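You operate a simulated robot arm through the tools that you are given. There is no shell and no other tool.

You are at the controls of a simulated robot arm. One attempt, no reset.

## Task
Tumble the red disc for 10 seconds, then open the lid.
Fine: Shut the lid, set the time dial and start it once; leave the disc in and the other disc where it is.

The check looks at the end state, three seconds after you hand in, the way a careful person would. Anything else that was tipped, shoved, dropped, spilled or broken makes it a failure. Lids that push on must go on centred and level and be pressed home; caps that screw on are set level and turned clockwise until they are tight.

## Robot
A 7-joint arm with a four-finger gripper, fixed in place. Base frame: the origin is at the foot of the arm, x ahead of it, y to its left, z up; the work surface is at about z = 850. Lengths are in mm, angles in rad, forces in N, time in s.
Its first joint turns from -1.204 to 3.002 rad. Payload 3.67 kg.
The TCP is the grasp point between the finger pads, 28 mm short of the fingertips. In the tool frame z runs along the fingers and y along their closing line. Largest opening 112 mm; the body of the gripper starts 73 mm behind the TCP.
Orientation is told as [roll, pitch, yaw] about the base's x, y, z axes, in that order, counted from this pose: with the fingers straight down and closing along the base's y, the tool's x points along the base's -x, its y along +y and its z along -z.

## Interface
- The arm moves only by the tool jog_arm. Its argument "steps" is a list of rows, each an object of numbers (a shift or turn left out is 0, a gripper value left out holds the last): "dx", "dy", "dz": the shift along the base's x, y, z in mm; "rx", "ry", "rz": the turn, a rotation vector about the base's x, y, z in rad. In form: [{"dx": .., "dy": .., "dz": .., "rx": .., "ry": .., "rz": ..}, ...]. A call has 1 to 20 rows; each row shifts and turns the commanded pose from where the row before left it. "hand" is the gripper command, from -1 (fully open) to 1 (shut), values between in proportion, set as the call begins (left out, the last holds). A row lasts 0.2 s, in which the tool goes at most 50 mm and 0.15 rad; a call with a longer step from one row to the next is refused whole, and so is a gripper value outside its range. A pose out of reach is approached as far as the arm can. The call stops where the force on the tool passes 40 N (or 10 N more than at its start, if that is more) or the arm is blocked; 0.2 s more then pass. The fingers move at their own pace and stop on an object; they squeeze with about 44 N. The grip force told is the motor's: it shows also when the fingers shut on nothing. Time passes only in rows, and 0.2 s behind the last, so rows that do not move let the fingers close. It gives the time, the measured TCP pose, the force on the tool (base axes), the opening and the grip force at its end, in the units of the frame above (readings bear some noise), with the torque about the TCP (base axes, N m) and any sound that the robot's microphone picked up, and new pictures: "views" is both (left out), scene, wrist or none.
- Cameras (640 x 400 px; columns grow to the right, rows downward): "scene" is fixed at [220.4, 649.8, 1584.8]; the picture's right is [-0.79, -0.61, 0.00], its down [-0.28, 0.36, -0.89] and it looks along [0.54, -0.71, -0.45] (base axes); focal length 367 px, centre (320, 200). "wrist" rides on the gripper at [60, -18, -104] in the tool frame; the picture's right is [0.29, 0.96, 0.00], its down [-0.80, 0.24, -0.55] and it looks along [-0.53, 0.16, 0.83] (tool axes); focal length 234 px, centre (320, 200). There is no depth. A picture from a camera that has moved, and an enlarged one, comes with that camera's place and axes in the base frame and with its lens.
- move_column(by): slides the trunk up (or, below 0, down) by that many mm; the arm rides with it, the base frame stays. It gives what a move gives, with no picture.
- close_up(camera, box): a new picture of the part [left, top, right, bottom] of that camera's present view, enlarged. The clock stands still meanwhile.
- job_done(): hands the job in; it is judged then, once.

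Places have to be worked out from the pictures, the camera data and where the tool is seen. Open the gripper and draw the arm clear of the work before you hand the job in, unless the task says otherwise.

The tools are called after "Request:" as a command line: name --argument value ..., lists and objects as JSON in quotes. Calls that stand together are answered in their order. jog_arm: Moves the arm, as the interface text tells. Its arguments: {"type":"object","properties":{"steps":{"type":"array"},"hand":{"type":"number"},"views":{"type":"string","enum":["both","scene","wrist","none"]}},"required":["steps"]} The other tools are called the same way: move_column (by) slides the trunk up or down; close_up (camera, box) takes an enlarged picture of a part of a camera's view; job_done () hands the job in.

At the start:

```text
time_s: 0.0
ee_pos: [730.0, -76.3, 1164.4]
ee_rot: [-0.001, 0.0, -0.001]
contact_force: [0.3, 0.0, 0.0]
moment: [0.03, -0.02, 0.02]
finger_gap: 111.9
grasp_force: 0.1
trunk travel left (down, up): [-650.0, 190.0]
```

scene: 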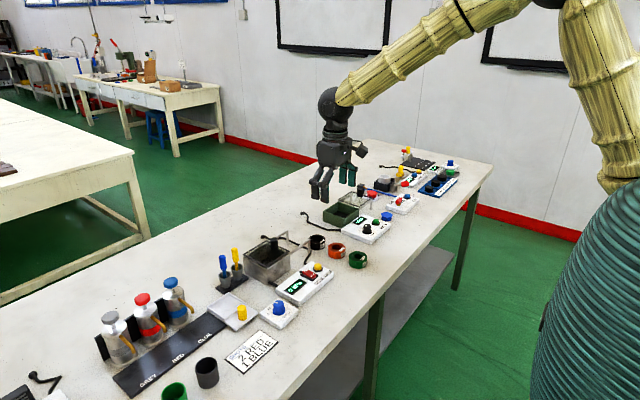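
wrist: 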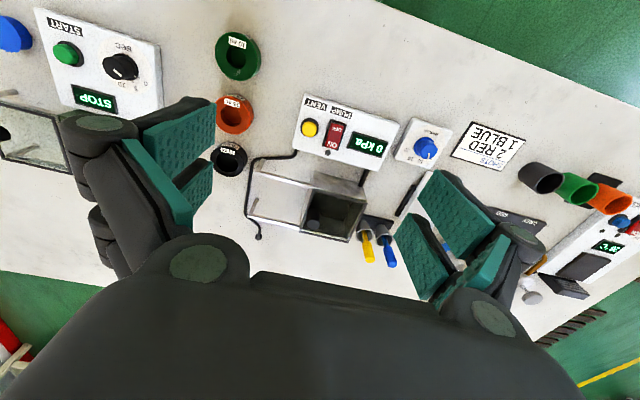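

I'll start by enlarging the parts of the scene that hold the machines, to find the tumbler, the discs and its dial.

Request:
close_up --camera "scene" --box '[320, 130, 480, 250]'

Request:
close_up --camera "scene" --box '[200, 200, 400, 340]'

Request:
close_up --camera "wrist" --box '[0, 0, 320, 200]'

```text
3.33 times, centred on (400, 190) of scene
camera zoom: at [220.4, 649.8, 1584.8], right [-0.79, -0.61, 0.0], down [-0.28, 0.36, -0.89], along [0.54, -0.71, -0.45], focal length 1224 px, centre (53, 233)
```

zoom: 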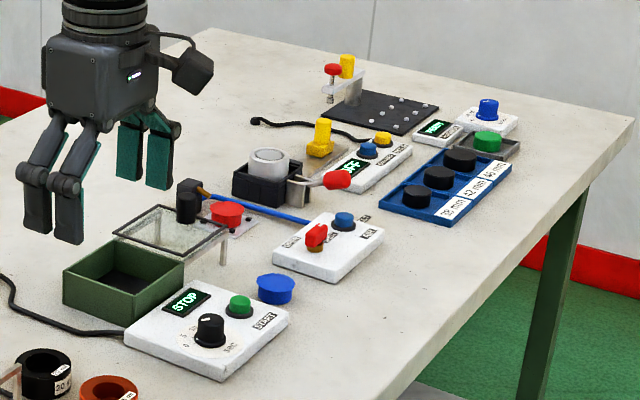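

```text
2.86 times, centred on (300, 270) of scene
camera zoom: at [220.4, 649.8, 1584.8], right [-0.79, -0.61, 0.0], down [-0.28, 0.36, -0.89], along [0.54, -0.71, -0.45], focal length 1049 px, centre (377, 0)
```

zoom: 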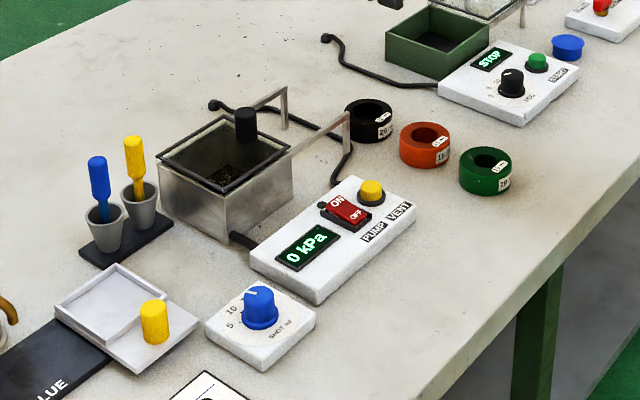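

```text
2.00 times, centred on (160, 100) of wrist
camera zoom: at [669.3, -95.0, 1268.4], right [-0.29, 0.96, 0.0], down [0.8, 0.24, 0.55], along [0.53, 0.16, -0.83], focal length 468 px, centre (640, 400)
```

zoom: 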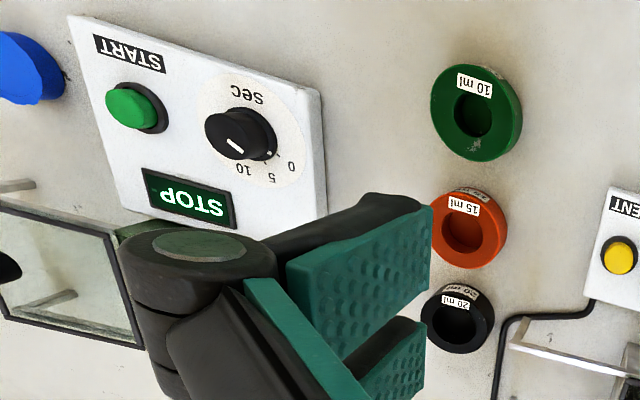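

The tumbler looks to be the green box with the STOP display, START button and a 0–10 sec dial near [780, -430]. I'll move the arm at its present height to look at it with the wrist camera.

Request:
jog_arm --steps '[{"dx": -12, "dy": -46}, {"dx": -12, "dy": -46}, {"dx": -12, "dy": -46}, {"dx": -12, "dy": -46}, {"dx": -12, "dy": -46}, {"dx": -12, "dy": -46}, {"dx": -12, "dy": -46}, {"dx": -12, "dy": -46}]' --hand -1

```text
time_s: 1.8
ee_pos: [633.9, -448.4, 1163.1]
ee_rot: [0.001, 0.002, 0.001]
contact_force: [0.3, 0.1, -0.3]
moment: [0.01, -0.06, -0.01]
finger_gap: 112.1
grasp_force: 0.1
trunk travel left (down, up): [-650.0, 190.0]
camera wrist: at [573.3, -465.6, 1266.6], right [-0.29, 0.96, 0.0], down [0.8, 0.24, 0.56], along [0.53, 0.16, -0.83], focal length 234 px, centre (320, 200)
```

scene: 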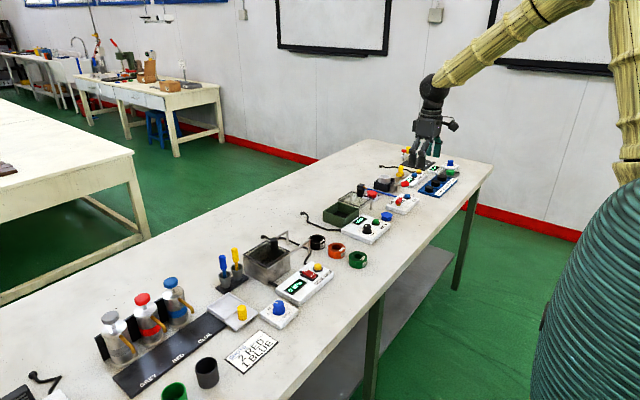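
wrist: 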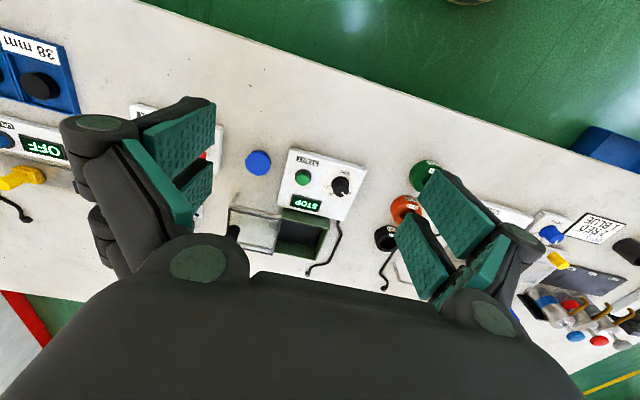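

The tumbler is now clear of the gripper in both views; I'll enlarge them.

Request:
close_up --camera "scene" --box '[316, 176, 412, 246]'

Request:
close_up --camera "wrist" --box '[200, 130, 400, 280]'

Request:
close_up --camera "scene" --box '[330, 140, 490, 240]'

```text
5.71 times, centred on (364, 211) of scene
camera zoom: at [220.4, 649.8, 1584.8], right [-0.79, -0.61, 0.0], down [-0.28, 0.36, -0.89], along [0.54, -0.71, -0.45], focal length 2098 px, centre (69, 137)
```

zoom: 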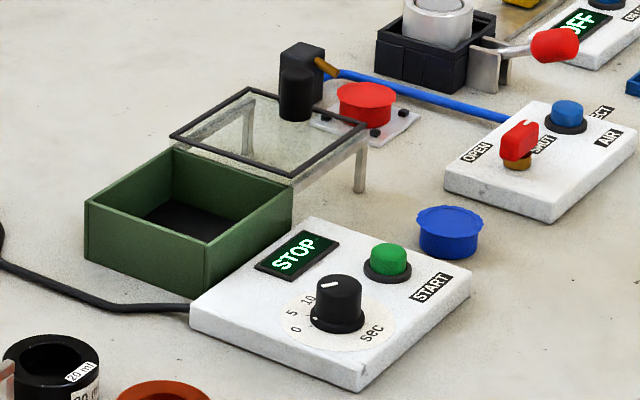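

```text
2.67 times, centred on (300, 205) of wrist
camera zoom: at [573.3, -465.6, 1266.6], right [-0.29, 0.96, 0.0], down [0.8, 0.24, 0.56], along [0.53, 0.16, -0.83], focal length 624 px, centre (373, 187)
```

zoom: 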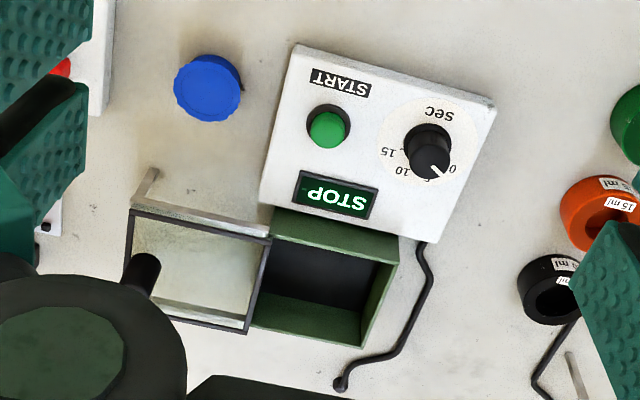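

```text
4.00 times, centred on (410, 190) of scene
camera zoom: at [220.4, 649.8, 1584.8], right [-0.79, -0.61, 0.0], down [-0.28, 0.36, -0.89], along [0.54, -0.71, -0.45], focal length 1469 px, centre (-40, 240)
```

zoom: 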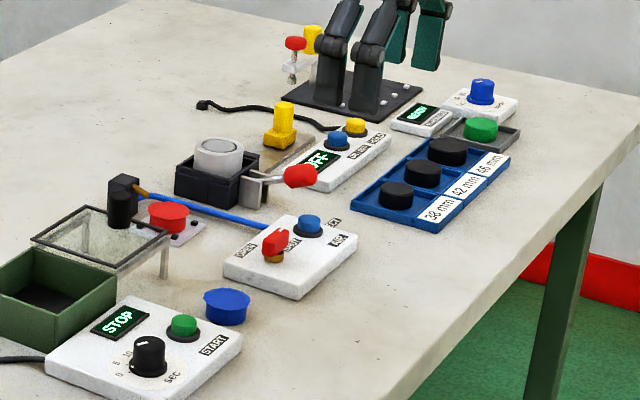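

I see a glass lid riding on rails beside the green box, a blue disc on the table, and a red one farther off on a plate. I'll move over toward the red one to see what it really is and where.

Request:
jog_arm --steps '[{"dx": 20, "dy": -40}, {"dx": 20, "dy": -40}, {"dx": 20, "dy": -40}, {"dx": 20, "dy": -40}]'

```text
time_s: 2.8
ee_pos: [716.5, -609.6, 1160.6]
ee_rot: [0.003, 0.004, 0.0]
contact_force: [1.9, -0.1, -0.8]
moment: [0.08, 0.05, 0.03]
finger_gap: 111.9
grasp_force: 0.0
trunk travel left (down, up): [-650.0, 190.0]
camera wrist: at [656.7, -627.6, 1264.8], right [-0.29, 0.96, 0.0], down [0.8, 0.24, 0.55], along [0.53, 0.16, -0.83], focal length 234 px, centre (320, 200)
```

scene: 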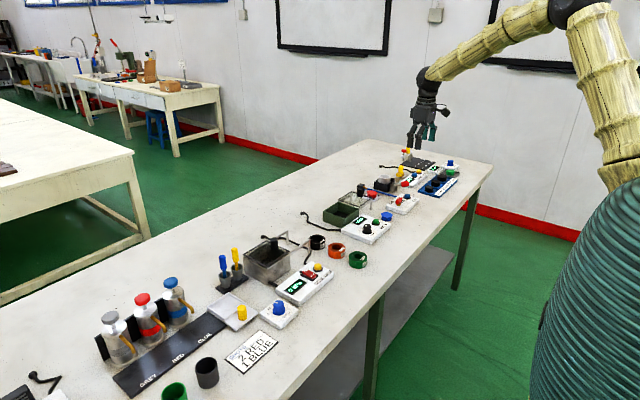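
wrist: 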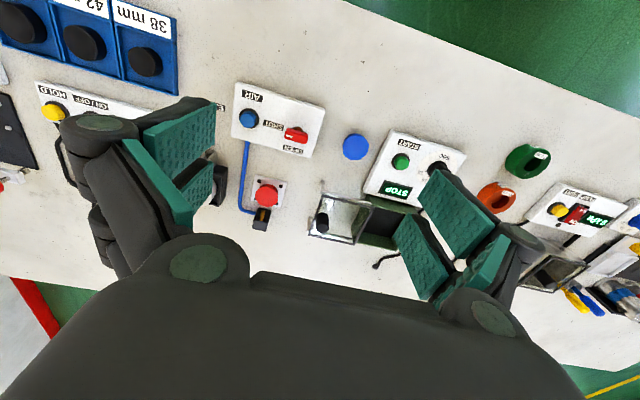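

Request:
close_up --camera "wrist" --box '[210, 120, 370, 260]'

Request:
close_up --camera "scene" --box '[350, 170, 420, 220]'

```text
2.86 times, centred on (290, 190) of wrist
camera zoom: at [656.7, -627.6, 1264.8], right [-0.29, 0.96, 0.0], down [0.8, 0.24, 0.55], along [0.53, 0.16, -0.83], focal length 669 px, centre (406, 229)
```

zoom: 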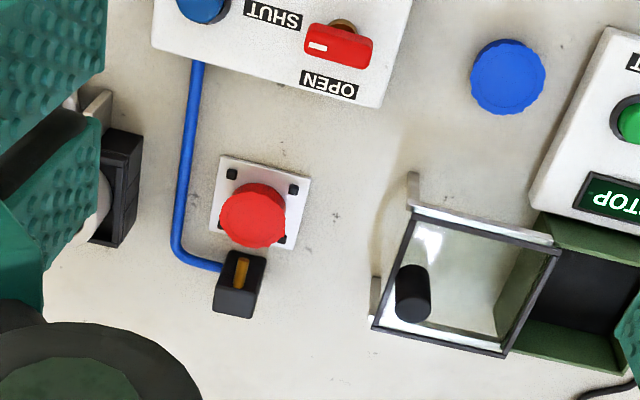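

```text
8.00 times, centred on (385, 195) of scene
camera zoom: at [220.4, 649.8, 1584.8], right [-0.79, -0.61, 0.0], down [-0.28, 0.36, -0.89], along [0.54, -0.71, -0.45], focal length 2937 px, centre (-200, 240)
```

zoom: 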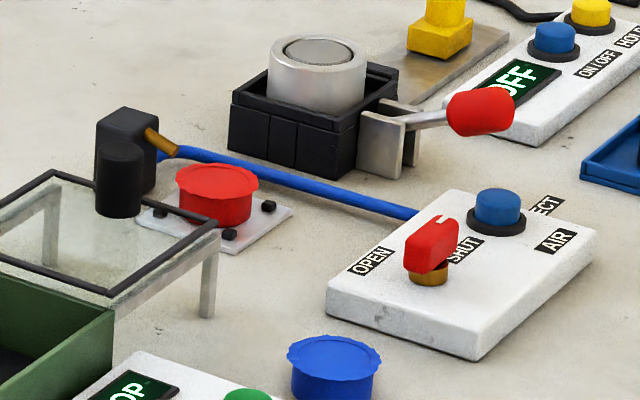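

The red disc (≈[920, -657], about 44 mm wide with a flash rim) sits on a small mould plate with four posts, and the blue one is free on the table. That is about 1130 mm from the base, so I'll test how far the arm reaches at this height, before using the trunk.

Request:
jog_arm --steps '[{"dx": 30, "dy": -8}, {"dx": 30, "dy": -8}, {"dx": 30, "dy": -8}, {"dx": 30, "dy": -8}]' --views "wrist"

```text
time_s: 3.8
ee_pos: [835.2, -641.4, 1161.5]
ee_rot: [0.002, 0.002, 0.0]
contact_force: [0.4, -0.5, 0.4]
moment: [0.03, 0.02, -0.02]
finger_gap: 111.7
grasp_force: 0.2
trunk travel left (down, up): [-650.0, 190.0]
camera wrist: at [775.4, -659.3, 1265.7], right [-0.29, 0.96, 0.0], down [0.8, 0.24, 0.55], along [0.53, 0.16, -0.83], focal length 234 px, centre (320, 200)
```

wrist: 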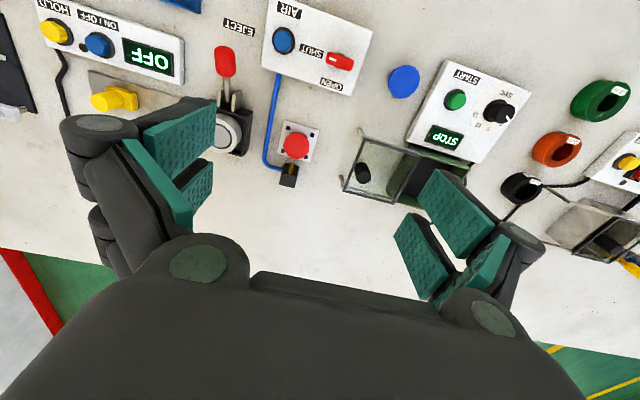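

Radius 1053 is reached easily here with the tool straight down. I'll go on until the tool is over the red disc.

Request:
jog_arm --steps '[{"dx": 28, "dy": -5}, {"dx": 28, "dy": -5}, {"dx": 28, "dy": -5}]'

```text
time_s: 4.6
ee_pos: [920.1, -652.7, 1161.7]
ee_rot: [0.002, 0.002, -0.001]
contact_force: [0.3, 0.2, -0.5]
moment: [0.0, 0.06, 0.01]
finger_gap: 111.9
grasp_force: 0.1
trunk travel left (down, up): [-650.0, 190.0]
camera wrist: at [860.0, -671.8, 1265.6], right [-0.29, 0.96, 0.0], down [0.8, 0.24, 0.55], along [0.53, 0.16, -0.83], focal length 234 px, centre (320, 200)
```

scene: 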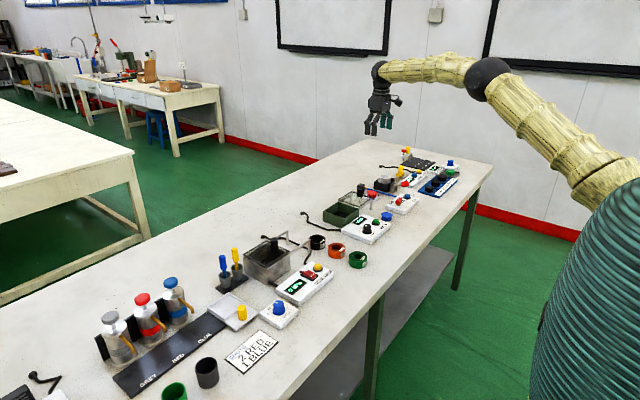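
wrist: 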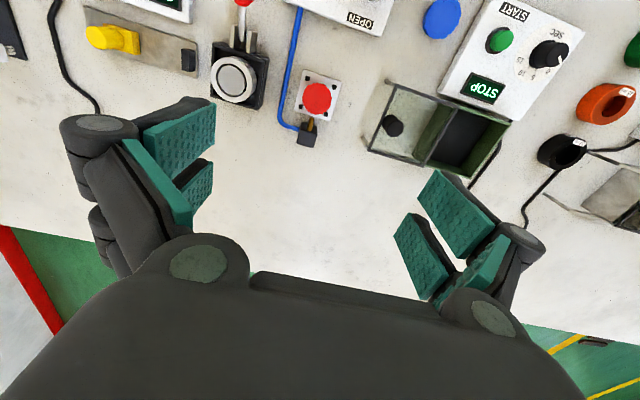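

The arm reaches this spot at this height, so I'll lower the trunk later. First a close look at the box, lid rails, dial and red disc from here.

Request:
close_up --camera "wrist" --box '[350, 0, 590, 180]'

Request:
close_up --camera "wrist" --box '[260, 50, 380, 160]'

Request:
close_up --camera "scene" --box '[322, 180, 402, 230]'

```text
2.22 times, centred on (470, 90) of wrist
camera zoom: at [860.0, -671.8, 1265.6], right [-0.29, 0.96, 0.0], down [0.8, 0.24, 0.55], along [0.53, 0.16, -0.83], focal length 520 px, centre (-13, 444)
```

zoom: 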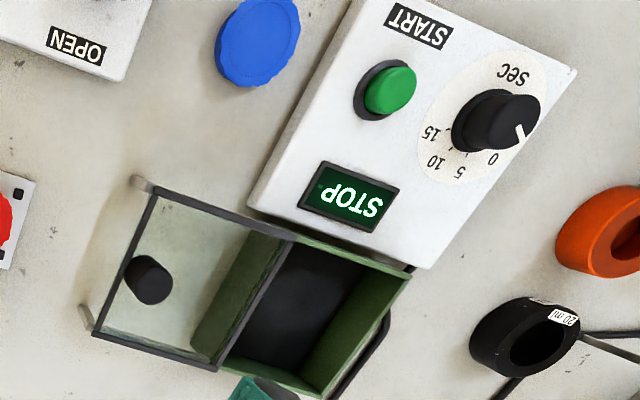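

```text
3.64 times, centred on (320, 105) of wrist
camera zoom: at [860.0, -671.8, 1265.6], right [-0.29, 0.96, 0.0], down [0.8, 0.24, 0.55], along [0.53, 0.16, -0.83], focal length 852 px, centre (320, 546)
```

zoom: 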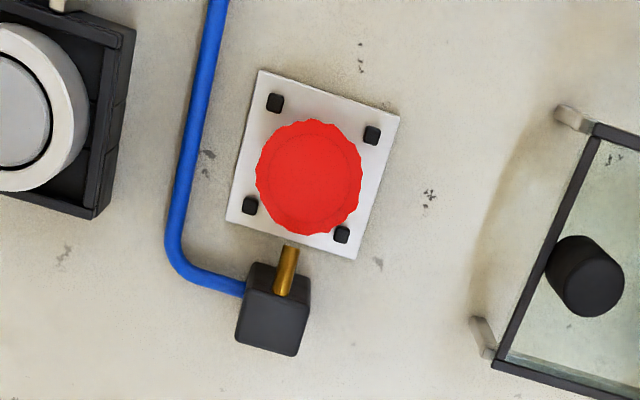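

```text
8.00 times, centred on (362, 205) of scene
camera zoom: at [220.4, 649.8, 1584.8], right [-0.79, -0.61, 0.0], down [-0.28, 0.36, -0.89], along [0.54, -0.71, -0.45], focal length 2937 px, centre (-16, 160)
```

zoom: 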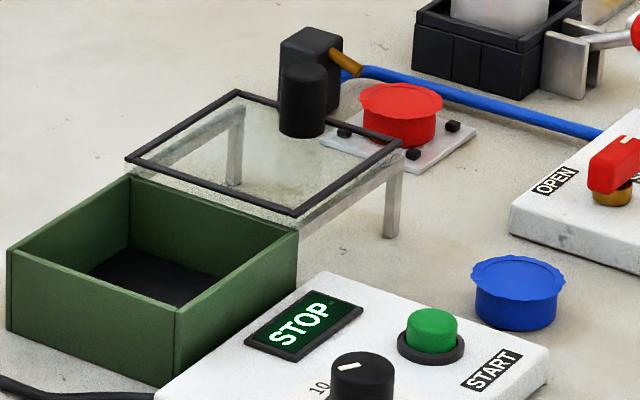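

From the pictures the mould plate is square to the base axes, centre about [929, -656], with pins at ±22 mm and the disc (45 mm across) between them. I'll line up over it, set the opening to about 70 mm, then lower the trunk 220 mm.

Request:
jog_arm --steps '[{"dx": 9, "dy": -3}, {}, {}]' --hand -0.25 --views "wrist"

Request:
move_column --by -200

Request:
jog_arm --steps '[{}]'

```text
time_s: 5.4
ee_pos: [928.5, -655.8, 1162.6]
ee_rot: [0.001, 0.001, 0.0]
contact_force: [0.7, -0.3, -0.7]
moment: [0.02, 0.01, 0.01]
finger_gap: 70.1
grasp_force: 0.1
trunk travel left (down, up): [-650.0, 190.0]
camera wrist: at [867.9, -673.9, 1267.0], right [-0.29, 0.96, 0.0], down [0.8, 0.24, 0.55], along [0.53, 0.16, -0.83], focal length 234 px, centre (320, 200)
```

wrist: 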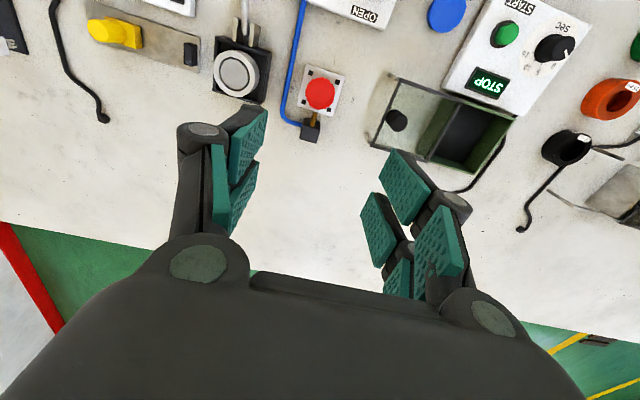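

```text
time_s: 7.6
ee_pos: [928.6, -655.8, 963.5]
ee_rot: [-0.002, 0.0, 0.0]
contact_force: [0.0, -0.5, -0.4]
moment: [-0.02, -0.02, 0.01]
finger_gap: 70.2
grasp_force: 0.0
trunk travel left (down, up): [-450.0, 390.0]
```

```text
time_s: 8.0
ee_pos: [928.0, -654.9, 963.5]
ee_rot: [0.0, 0.0, -0.001]
contact_force: [-0.2, 0.3, 0.1]
moment: [-0.03, 0.01, 0.04]
finger_gap: 70.1
grasp_force: 0.0
trunk travel left (down, up): [-450.0, 390.0]
camera wrist: at [867.3, -674.1, 1067.1], right [-0.29, 0.96, 0.0], down [0.8, 0.24, 0.55], along [0.53, 0.16, -0.83], focal length 234 px, centre (320, 200)
```

scene: 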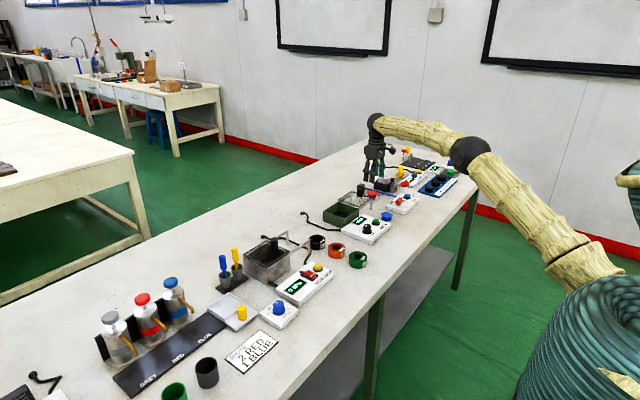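
wrist: 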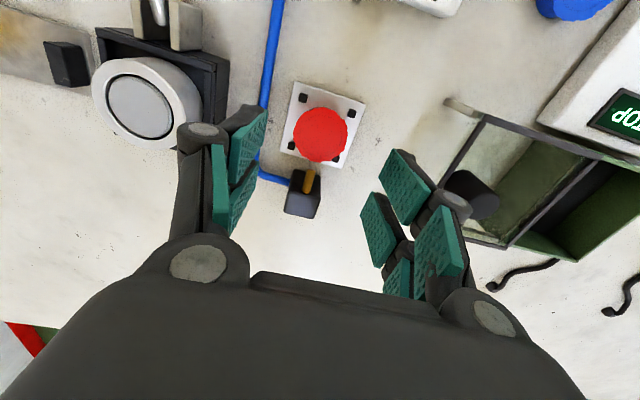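

The gripper is about 70 mm above its target height. I'll take enlarged views to fix the disc's centre and height from this nearer pose.

Request:
close_up --camera "wrist" --box '[260, 60, 400, 230]'

Request:
close_up --camera "scene" --box '[340, 150, 420, 210]'

```text
2.35 times, centred on (330, 145) of wrist
camera zoom: at [867.3, -674.1, 1067.1], right [-0.29, 0.96, 0.0], down [0.8, 0.24, 0.55], along [0.53, 0.16, -0.83], focal length 551 px, centre (296, 329)
```

zoom: 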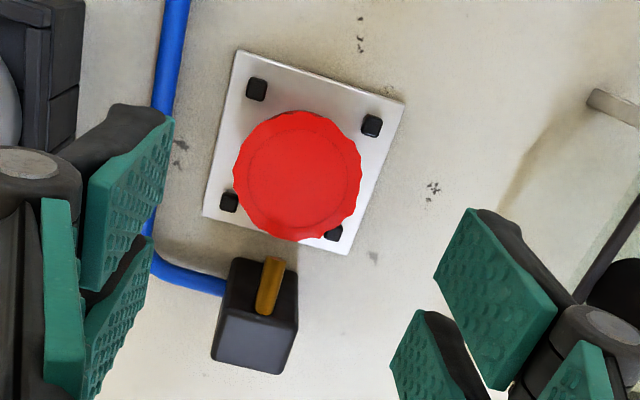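

```text
6.67 times, centred on (380, 180) of scene
camera zoom: at [220.4, 649.8, 1584.8], right [-0.79, -0.61, 0.0], down [-0.28, 0.36, -0.89], along [0.54, -0.71, -0.45], focal length 2448 px, centre (-80, 333)
```

zoom: 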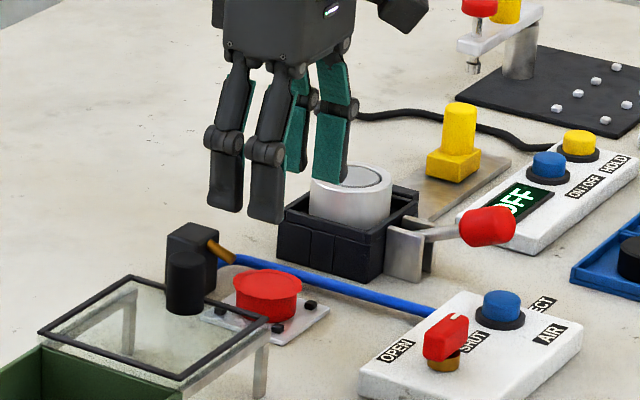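

The fingers look like they may have more than one prong each; I'll zoom in on the gripper before going down.

Request:
close_up --camera "scene" --box '[360, 140, 400, 190]'

Request:
close_up --camera "wrist" --box '[160, 90, 280, 240]'

Request:
close_up --camera "wrist" --box '[350, 140, 500, 300]'

```text
8.00 times, centred on (380, 165) of scene
camera zoom: at [220.4, 649.8, 1584.8], right [-0.79, -0.61, 0.0], down [-0.28, 0.36, -0.89], along [0.54, -0.71, -0.45], focal length 2937 px, centre (-160, 480)
```

zoom: 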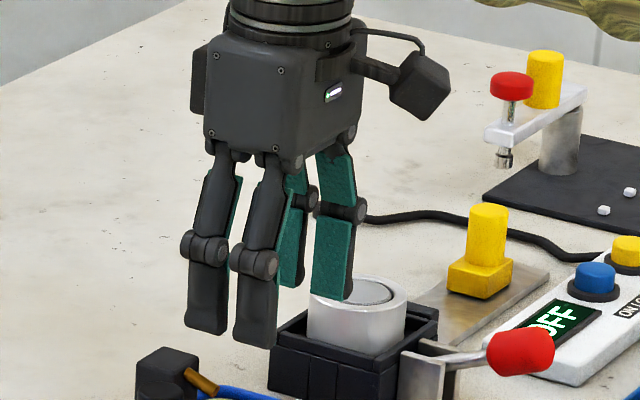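

```text
2.67 times, centred on (220, 165) of wrist
camera zoom: at [867.3, -674.1, 1067.1], right [-0.29, 0.96, 0.0], down [0.8, 0.24, 0.55], along [0.53, 0.16, -0.83], focal length 624 px, centre (587, 293)
```

zoom: 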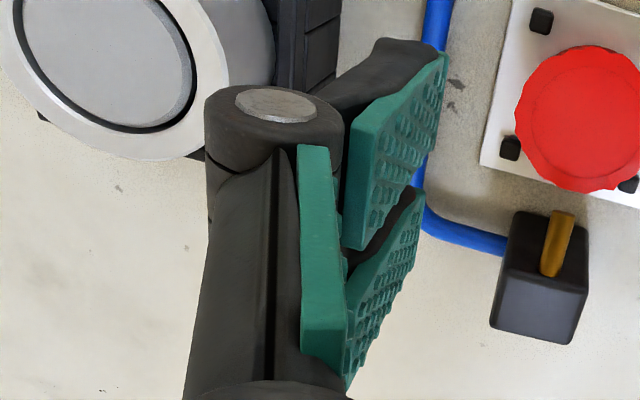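

```text
2.50 times, centred on (425, 220) of wrist
camera zoom: at [867.3, -674.1, 1067.1], right [-0.29, 0.96, 0.0], down [0.8, 0.24, 0.55], along [0.53, 0.16, -0.83], focal length 585 px, centre (58, 150)
```

zoom: 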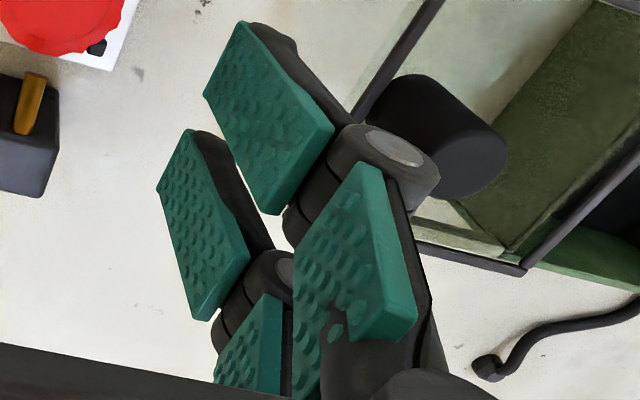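

Plate top comes out at z ≈ 854 and the disc top near 872, centre [928, -655], so the alignment is good. I'll lower to TCP z ≈ 890 (fingertips ≈ 862, above the pins) in gentle steps.

Request:
jog_arm --steps '[{"dz": -25}, {"dz": -20}, {"dz": -15}, {"dz": -8}, {"dz": -5}]'

```text
time_s: 9.2
ee_pos: [928.2, -656.9, 890.5]
ee_rot: [0.002, 0.0, -0.001]
contact_force: [0.9, 0.8, -1.1]
moment: [0.03, 0.01, 0.0]
finger_gap: 70.3
grasp_force: 0.0
trunk travel left (down, up): [-450.0, 390.0]
camera wrist: at [867.4, -674.7, 993.7], right [-0.29, 0.96, 0.0], down [0.8, 0.24, 0.55], along [0.53, 0.16, -0.83], focal length 234 px, centre (320, 200)
```

scene: 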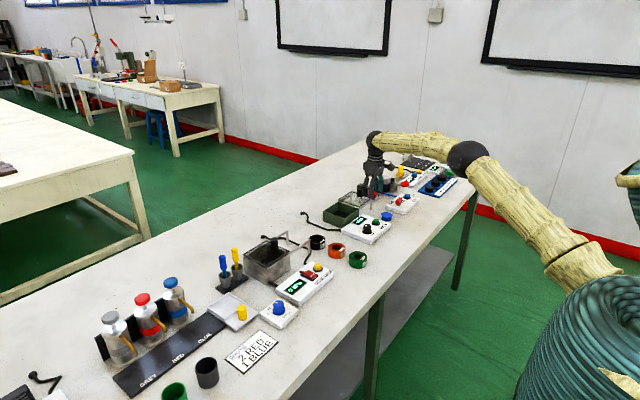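
wrist: 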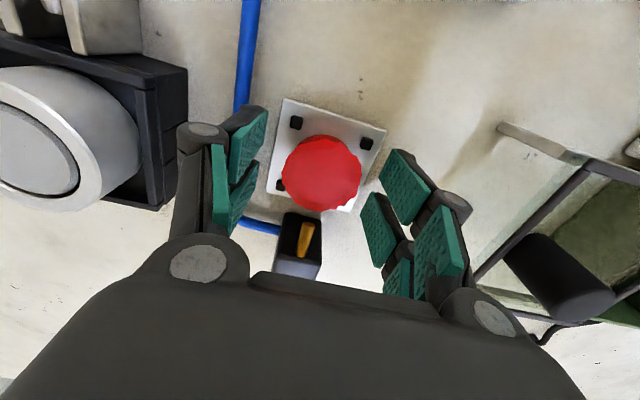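

Request:
close_up --camera "wrist" --box '[220, 80, 420, 240]'

Request:
close_up --camera "scene" --box '[345, 160, 410, 210]'

```text
2.50 times, centred on (320, 160) of wrist
camera zoom: at [867.4, -674.7, 993.7], right [-0.29, 0.96, 0.0], down [0.8, 0.24, 0.55], along [0.53, 0.16, -0.83], focal length 585 px, centre (320, 300)
```

zoom: 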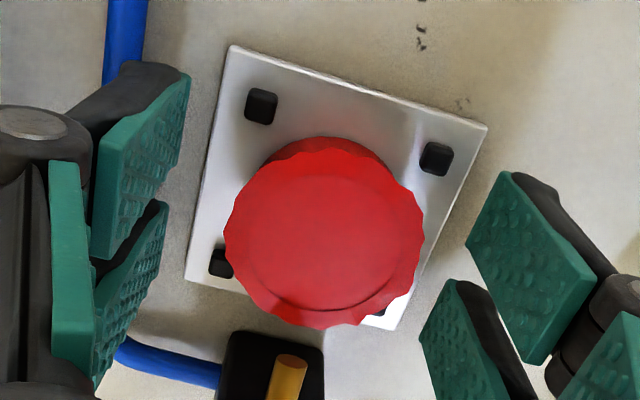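

```text
8.00 times, centred on (378, 185) of scene
camera zoom: at [220.4, 649.8, 1584.8], right [-0.79, -0.61, 0.0], down [-0.28, 0.36, -0.89], along [0.54, -0.71, -0.45], focal length 2937 px, centre (-140, 320)
```

zoom: 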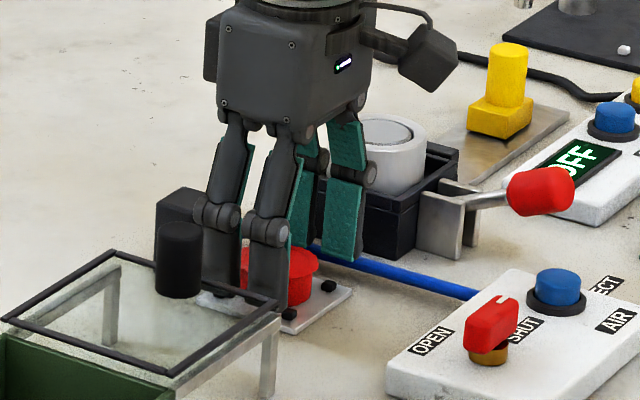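

The disc centre works out at [927.5, -655.4], matching the TCP within 1.5 mm, with no contact yet. I'll nudge +1 mm in y and close the fingers on it.

Request:
jog_arm --steps '[{"dy": 1}, {}, {}, {}]' --hand 1

```text
time_s: 10.2
ee_pos: [927.6, -654.6, 889.7]
ee_rot: [0.001, -0.001, 0.0]
contact_force: [0.9, 0.9, 0.2]
moment: [0.03, -0.01, -0.02]
finger_gap: 37.6
grasp_force: 43.7
trunk travel left (down, up): [-450.0, 390.0]
camera wrist: at [867.4, -673.4, 994.0], right [-0.29, 0.96, 0.0], down [0.8, 0.24, 0.55], along [0.53, 0.16, -0.83], focal length 234 px, centre (320, 200)
```

scene: 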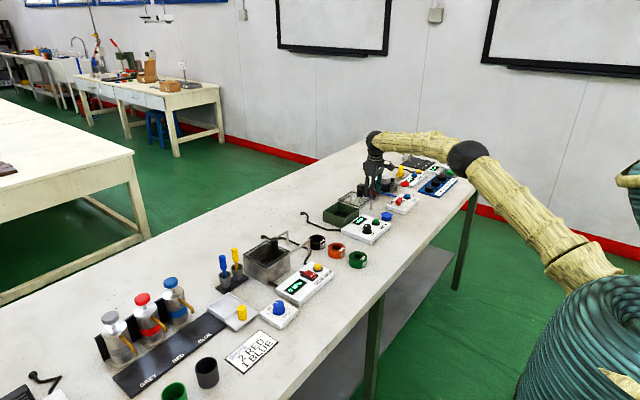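
wrist: 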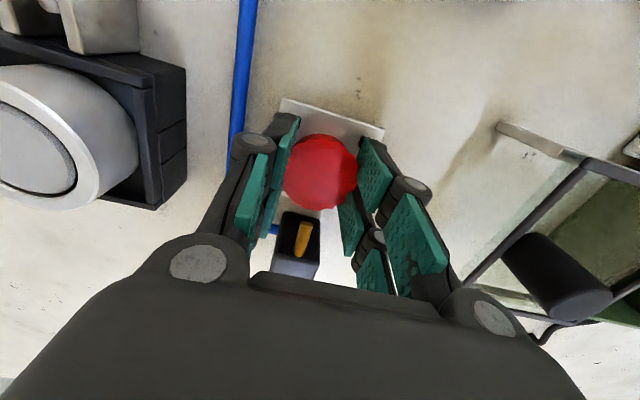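

It gripped at 37.6 mm, i.e. on the disc's body. I'll lift just a few millimetres and watch the force, in case it is stuck on the mould plate.

Request:
jog_arm --steps '[{"dz": 2}, {"dz": 2}]' --views "wrist"

```text
time_s: 10.8
ee_pos: [927.6, -655.4, 894.4]
ee_rot: [-0.001, 0.001, 0.001]
contact_force: [0.2, 0.1, -0.1]
moment: [0.02, -0.01, -0.01]
finger_gap: 37.8
grasp_force: 43.8
trunk travel left (down, up): [-450.0, 390.0]
camera wrist: at [867.2, -673.6, 997.9], right [-0.29, 0.96, 0.0], down [0.8, 0.24, 0.55], along [0.53, 0.16, -0.83], focal length 234 px, centre (320, 200)
```

wrist: 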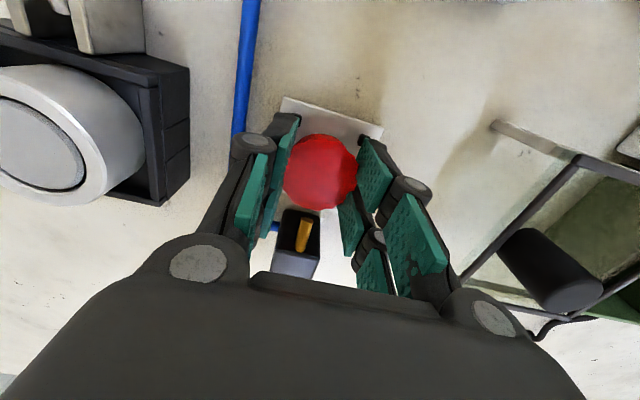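

The disc comes away freely with no load. I'll lift it well clear (to z ≈ 1015, above the lid's knob) and check it is held.

Request:
jog_arm --steps '[{"dz": 20}, {"dz": 35}, {"dz": 35}, {"dz": 32}]'

```text
time_s: 11.8
ee_pos: [927.0, -655.2, 1016.5]
ee_rot: [0.001, 0.0, 0.001]
contact_force: [0.2, 0.1, -0.8]
moment: [0.0, -0.02, 0.01]
finger_gap: 37.3
grasp_force: 43.8
trunk travel left (down, up): [-450.0, 390.0]
camera wrist: at [867.0, -672.3, 1121.0], right [-0.29, 0.96, 0.0], down [0.8, 0.24, 0.55], along [0.53, 0.16, -0.83], focal length 234 px, centre (320, 200)
```

scene: 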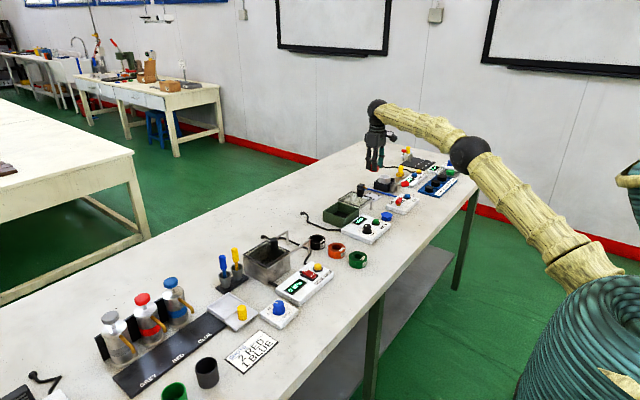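
wrist: 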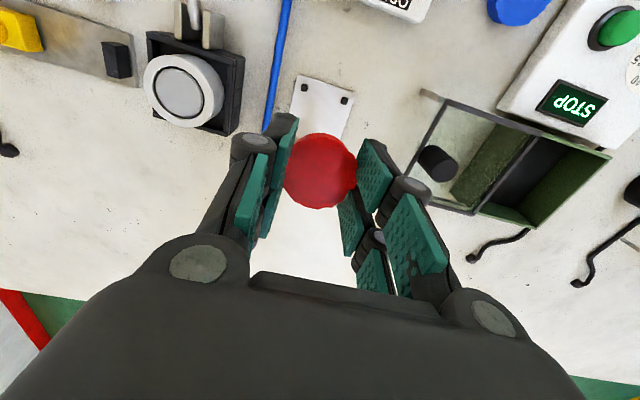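

The disc is held. Before moving I'll fix the box and lid geometry from this view.

Request:
close_up --camera "wrist" --box '[400, 60, 640, 240]'

Request:
close_up --camera "scene" --box '[318, 175, 398, 240]'

```text
2.22 times, centred on (520, 150) of wrist
camera zoom: at [867.0, -672.3, 1121.0], right [-0.29, 0.96, 0.0], down [0.8, 0.24, 0.55], along [0.53, 0.16, -0.83], focal length 520 px, centre (-124, 311)
```

zoom: 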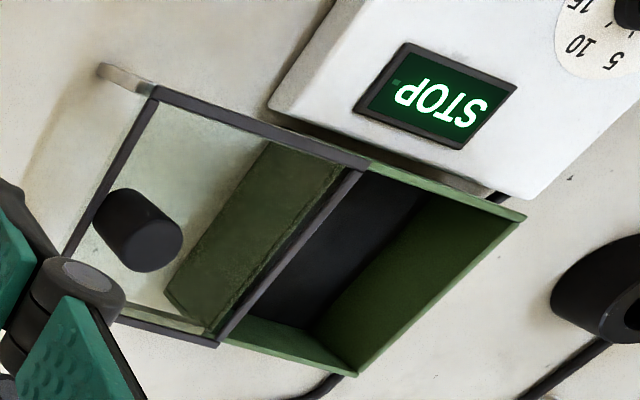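

```text
6.15 times, centred on (358, 208) of scene
camera zoom: at [220.4, 649.8, 1584.8], right [-0.79, -0.61, 0.0], down [-0.28, 0.36, -0.89], along [0.54, -0.71, -0.45], focal length 2260 px, centre (86, 154)
```

zoom: 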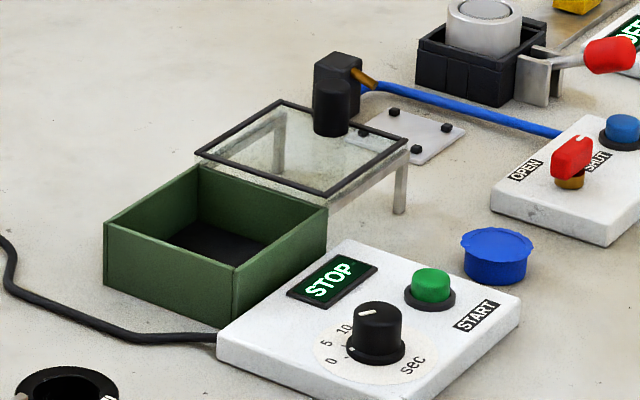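

The box works out as about 100 × 100 mm, centred near [923, -410], rim z ≈ 897, with the lid fully open at y -553…-451. I'll carry the disc over the box centre.

Request:
jog_arm --steps '[{"dx": -1, "dy": 35}, {"dx": -1, "dy": 42}, {"dx": -1, "dy": 42}, {"dx": -1, "dy": 42}, {"dy": 42}, {"dy": 42}, {}]'

```text
time_s: 13.4
ee_pos: [923.3, -412.2, 1017.7]
ee_rot: [0.002, 0.001, -0.002]
contact_force: [0.2, 0.0, 0.1]
moment: [0.01, 0.04, 0.0]
finger_gap: 37.1
grasp_force: 43.6
trunk travel left (down, up): [-450.0, 390.0]
camera wrist: at [863.6, -429.9, 1119.9], right [-0.29, 0.96, 0.0], down [0.8, 0.24, 0.55], along [0.53, 0.16, -0.83], focal length 234 px, centre (320, 200)
```

scene: 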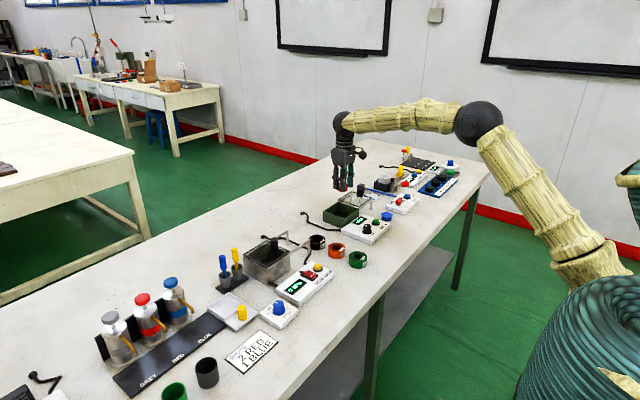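
wrist: 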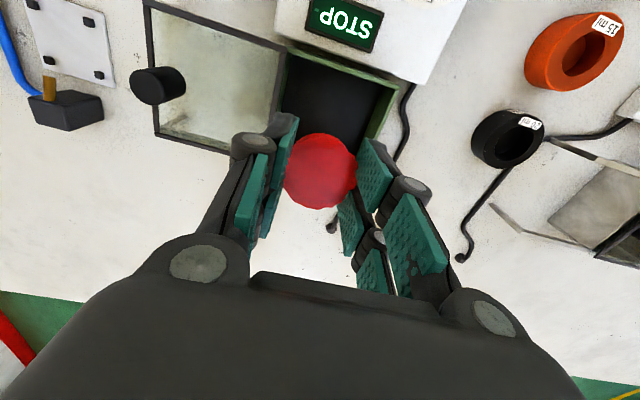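

I'll check the box's rim against the disc from this nearly overhead view.

Request:
close_up --camera "wrist" --box '[250, 20, 420, 140]'

Request:
close_up --camera "scene" --box '[310, 160, 390, 235]'

```text
3.33 times, centred on (335, 80) of wrist
camera zoom: at [863.6, -429.9, 1119.9], right [-0.29, 0.96, 0.0], down [0.8, 0.24, 0.55], along [0.53, 0.16, -0.83], focal length 781 px, centre (270, 600)
```

zoom: 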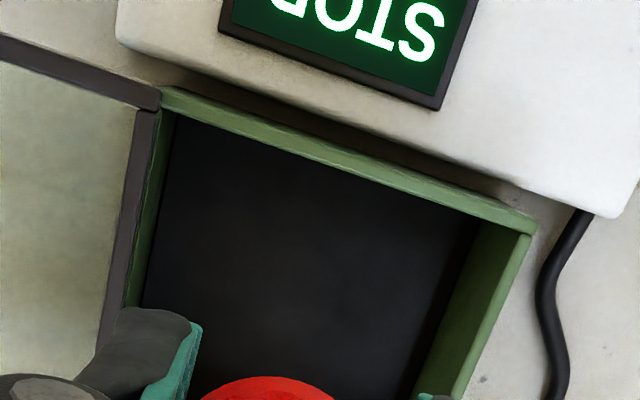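

```text
5.33 times, centred on (350, 198) of scene
camera zoom: at [220.4, 649.8, 1584.8], right [-0.79, -0.61, 0.0], down [-0.28, 0.36, -0.89], along [0.54, -0.71, -0.45], focal length 1958 px, centre (160, 213)
```

zoom: 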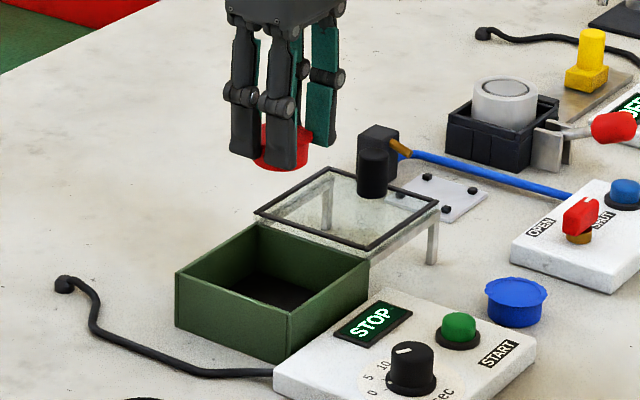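

From straight above, the box spans y ≈ -453…-353 and x ≈ 873…973, so its centre is [923, -403]. I'll shift +9 mm in y and lower the disc until it is just above the floor.

Request:
jog_arm --steps '[{"dy": 9}, {"dz": -30}, {"dz": -30}, {"dz": -30}, {"dz": -20}, {"dz": -8}]'

```text
time_s: 14.8
ee_pos: [922.1, -400.7, 897.7]
ee_rot: [0.0, 0.0, 0.001]
contact_force: [-0.3, 0.0, -0.7]
moment: [0.01, 0.01, 0.01]
finger_gap: 37.4
grasp_force: 44.4
trunk travel left (down, up): [-450.0, 390.0]
camera wrist: at [862.0, -419.5, 1001.8], right [-0.29, 0.96, 0.0], down [0.8, 0.24, 0.55], along [0.53, 0.16, -0.83], focal length 234 px, centre (320, 200)
```

scene: 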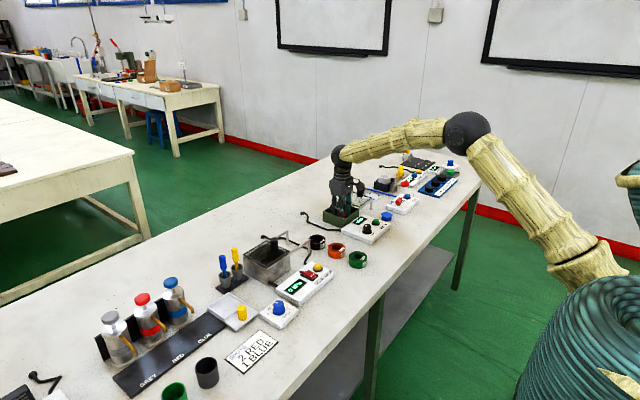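
wrist: 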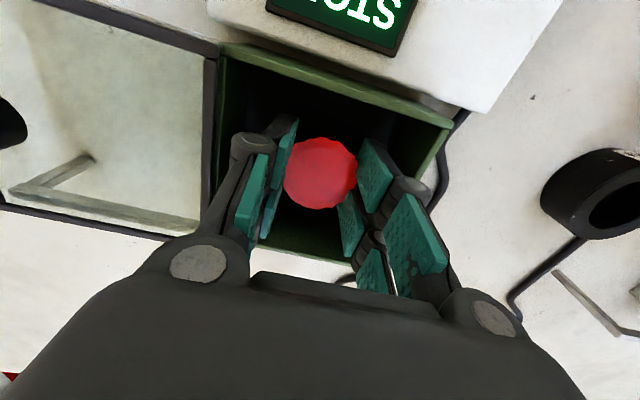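

The disc is inside the box walls, centred. I'll creep down in 2 mm steps until it meets the floor.

Request:
jog_arm --steps '[{"dz": -2}, {"dz": -1.5}]' --views "none"

Request:
jog_arm --steps '[{"dz": -1}, {"dz": -1}]' --views "none"

```text
time_s: 15.4
ee_pos: [923.0, -402.2, 895.7]
ee_rot: [0.001, 0.001, 0.0]
contact_force: [0.8, 0.0, -0.4]
moment: [-0.01, 0.0, -0.01]
finger_gap: 37.5
grasp_force: 44.7
trunk travel left (down, up): [-450.0, 390.0]
```

```text
time_s: 16.0
ee_pos: [924.0, -400.9, 893.1]
ee_rot: [-0.001, 0.0, 0.0]
contact_force: [1.2, -1.5, 1.3]
moment: [-0.04, -0.01, 0.01]
finger_gap: 37.3
grasp_force: 44.0
trunk travel left (down, up): [-450.0, 390.0]
```

No clear contact yet at z 893. Two more single-millimetre steps.

Request:
jog_arm --steps '[{"dz": -1}]' --views "none"

Request:
jog_arm --steps '[{"dz": -1}]' --views "wrist"

```text
time_s: 16.4
ee_pos: [924.6, -400.9, 893.3]
ee_rot: [0.0, -0.002, 0.001]
contact_force: [-0.5, -1.1, 5.1]
moment: [-0.14, 0.04, 0.01]
finger_gap: 37.4
grasp_force: 43.9
trunk travel left (down, up): [-450.0, 390.0]
```

```text
time_s: 16.8
ee_pos: [923.7, -400.4, 894.4]
ee_rot: [0.0, -0.001, 0.0]
contact_force: [-0.4, -2.3, 9.7]
moment: [-0.16, 0.03, 0.02]
finger_gap: 37.2
grasp_force: 44.1
trunk travel left (down, up): [-450.0, 390.0]
camera wrist: at [862.3, -418.9, 996.8], right [-0.29, 0.96, 0.0], down [0.8, 0.24, 0.56], along [0.53, 0.16, -0.83], focal length 234 px, centre (320, 200)
```

wrist: 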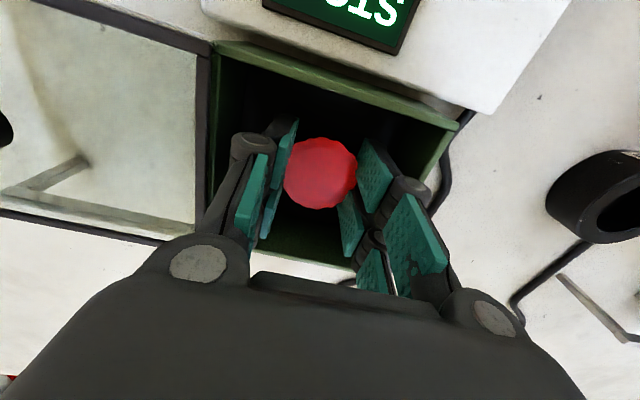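

The force has risen to about 10 N: the disc rests on the floor. I'll ease up 1.5 mm and open the fingers to about 54 mm only, staying clear of the walls.

Request:
jog_arm --steps '[{"dz": 1.5}]' --views "none"

Request:
jog_arm --steps '[{}, {}, {}]' --hand 0.04

```text
time_s: 17.2
ee_pos: [923.9, -401.4, 892.9]
ee_rot: [0.0, -0.001, 0.0]
contact_force: [2.1, -2.2, 6.6]
moment: [-0.14, -0.05, 0.05]
finger_gap: 37.4
grasp_force: 43.9
trunk travel left (down, up): [-450.0, 390.0]
```

```text
time_s: 18.0
ee_pos: [922.6, -401.8, 892.7]
ee_rot: [0.0, 0.0, 0.001]
contact_force: [-0.3, -1.3, -0.4]
moment: [-0.01, 0.01, 0.01]
finger_gap: 53.4
grasp_force: 0.1
trunk travel left (down, up): [-450.0, 390.0]
camera wrist: at [862.6, -418.9, 996.5], right [-0.29, 0.96, 0.0], down [0.8, 0.24, 0.55], along [0.53, 0.16, -0.83], focal length 234 px, centre (320, 200)
```

scene: 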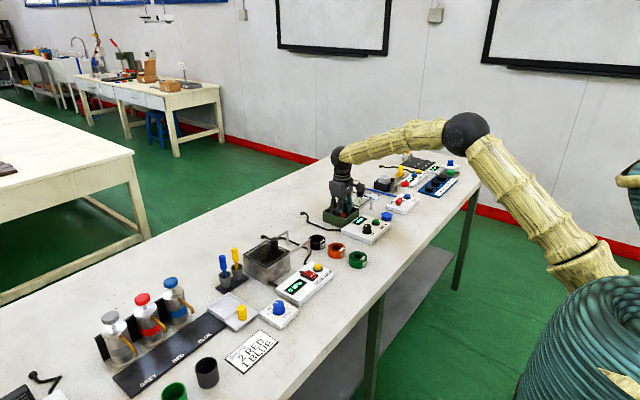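
wrist: 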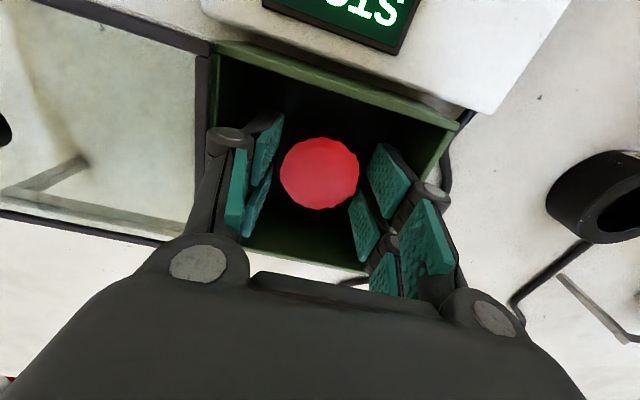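

The disc is released on the floor of the box. I'll rise straight up, well clear of the lid knob.

Request:
jog_arm --steps '[{"dz": 15}, {"dz": 30}, {"dz": 40}, {"dz": 40}]'

```text
time_s: 19.0
ee_pos: [924.9, -400.2, 1018.2]
ee_rot: [0.0, -0.002, 0.0]
contact_force: [0.2, 0.1, 0.3]
moment: [0.05, 0.01, -0.01]
finger_gap: 53.9
grasp_force: 0.1
trunk travel left (down, up): [-450.0, 390.0]
camera wrist: at [864.4, -418.6, 1122.0], right [-0.29, 0.96, 0.0], down [0.8, 0.24, 0.55], along [0.53, 0.16, -0.83], focal length 234 px, centre (320, 200)
```

scene: 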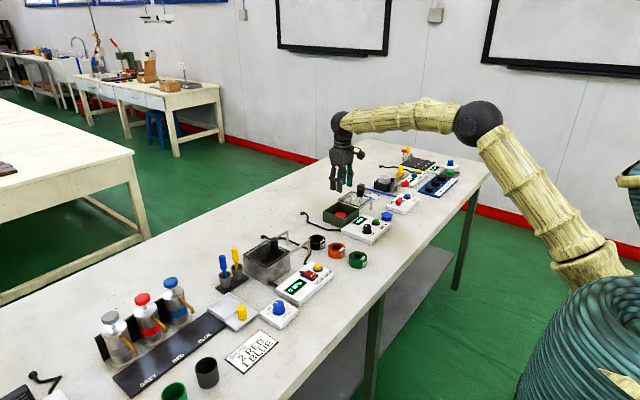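
wrist: 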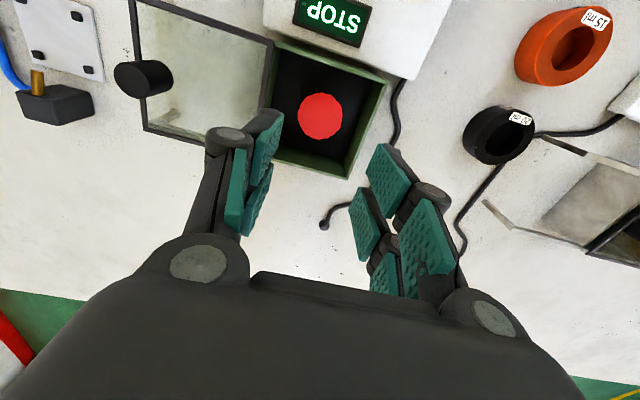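

The red disc lies flat in the box. Next the lid: I'll move over its knob (about [924, -548]) at this safe height and locate it from above.

Request:
jog_arm --steps '[{"dy": -37}, {"dy": -37}, {"dy": -37}, {"dy": -37}, {}]'

Request:
close_up --camera "wrist" --box '[250, 20, 450, 180]'

```text
time_s: 20.2
ee_pos: [924.0, -548.3, 1017.3]
ee_rot: [0.001, -0.001, 0.003]
contact_force: [0.3, 0.6, 0.5]
moment: [-0.01, 0.01, 0.0]
finger_gap: 53.9
grasp_force: 0.0
trunk travel left (down, up): [-450.0, 390.0]
camera wrist: at [863.1, -567.0, 1121.7], right [-0.29, 0.96, 0.0], down [0.8, 0.24, 0.55], along [0.53, 0.16, -0.83], focal length 234 px, centre (320, 200)
```

scene: 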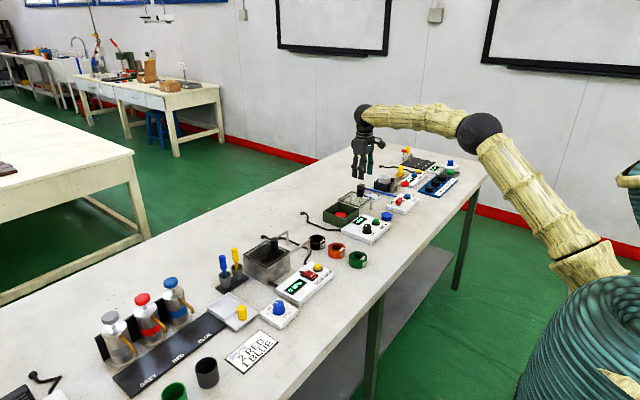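
wrist: 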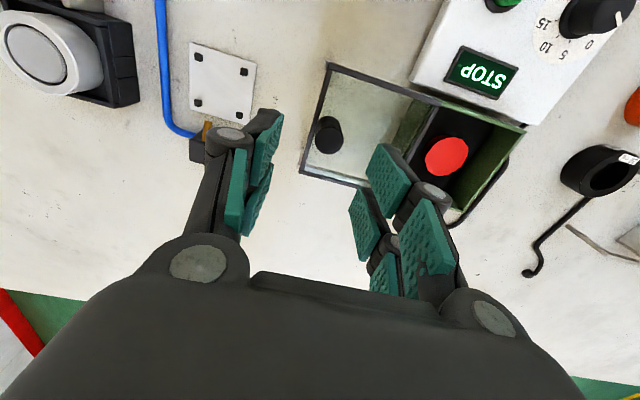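

```text
2.50 times, centred on (350, 100) of wrist
camera zoom: at [863.1, -567.0, 1121.7], right [-0.29, 0.96, 0.0], down [0.8, 0.24, 0.55], along [0.53, 0.16, -0.83], focal length 585 px, centre (245, 450)
```

zoom: 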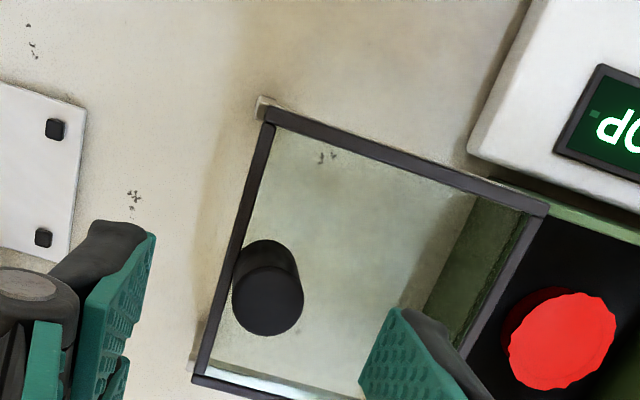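

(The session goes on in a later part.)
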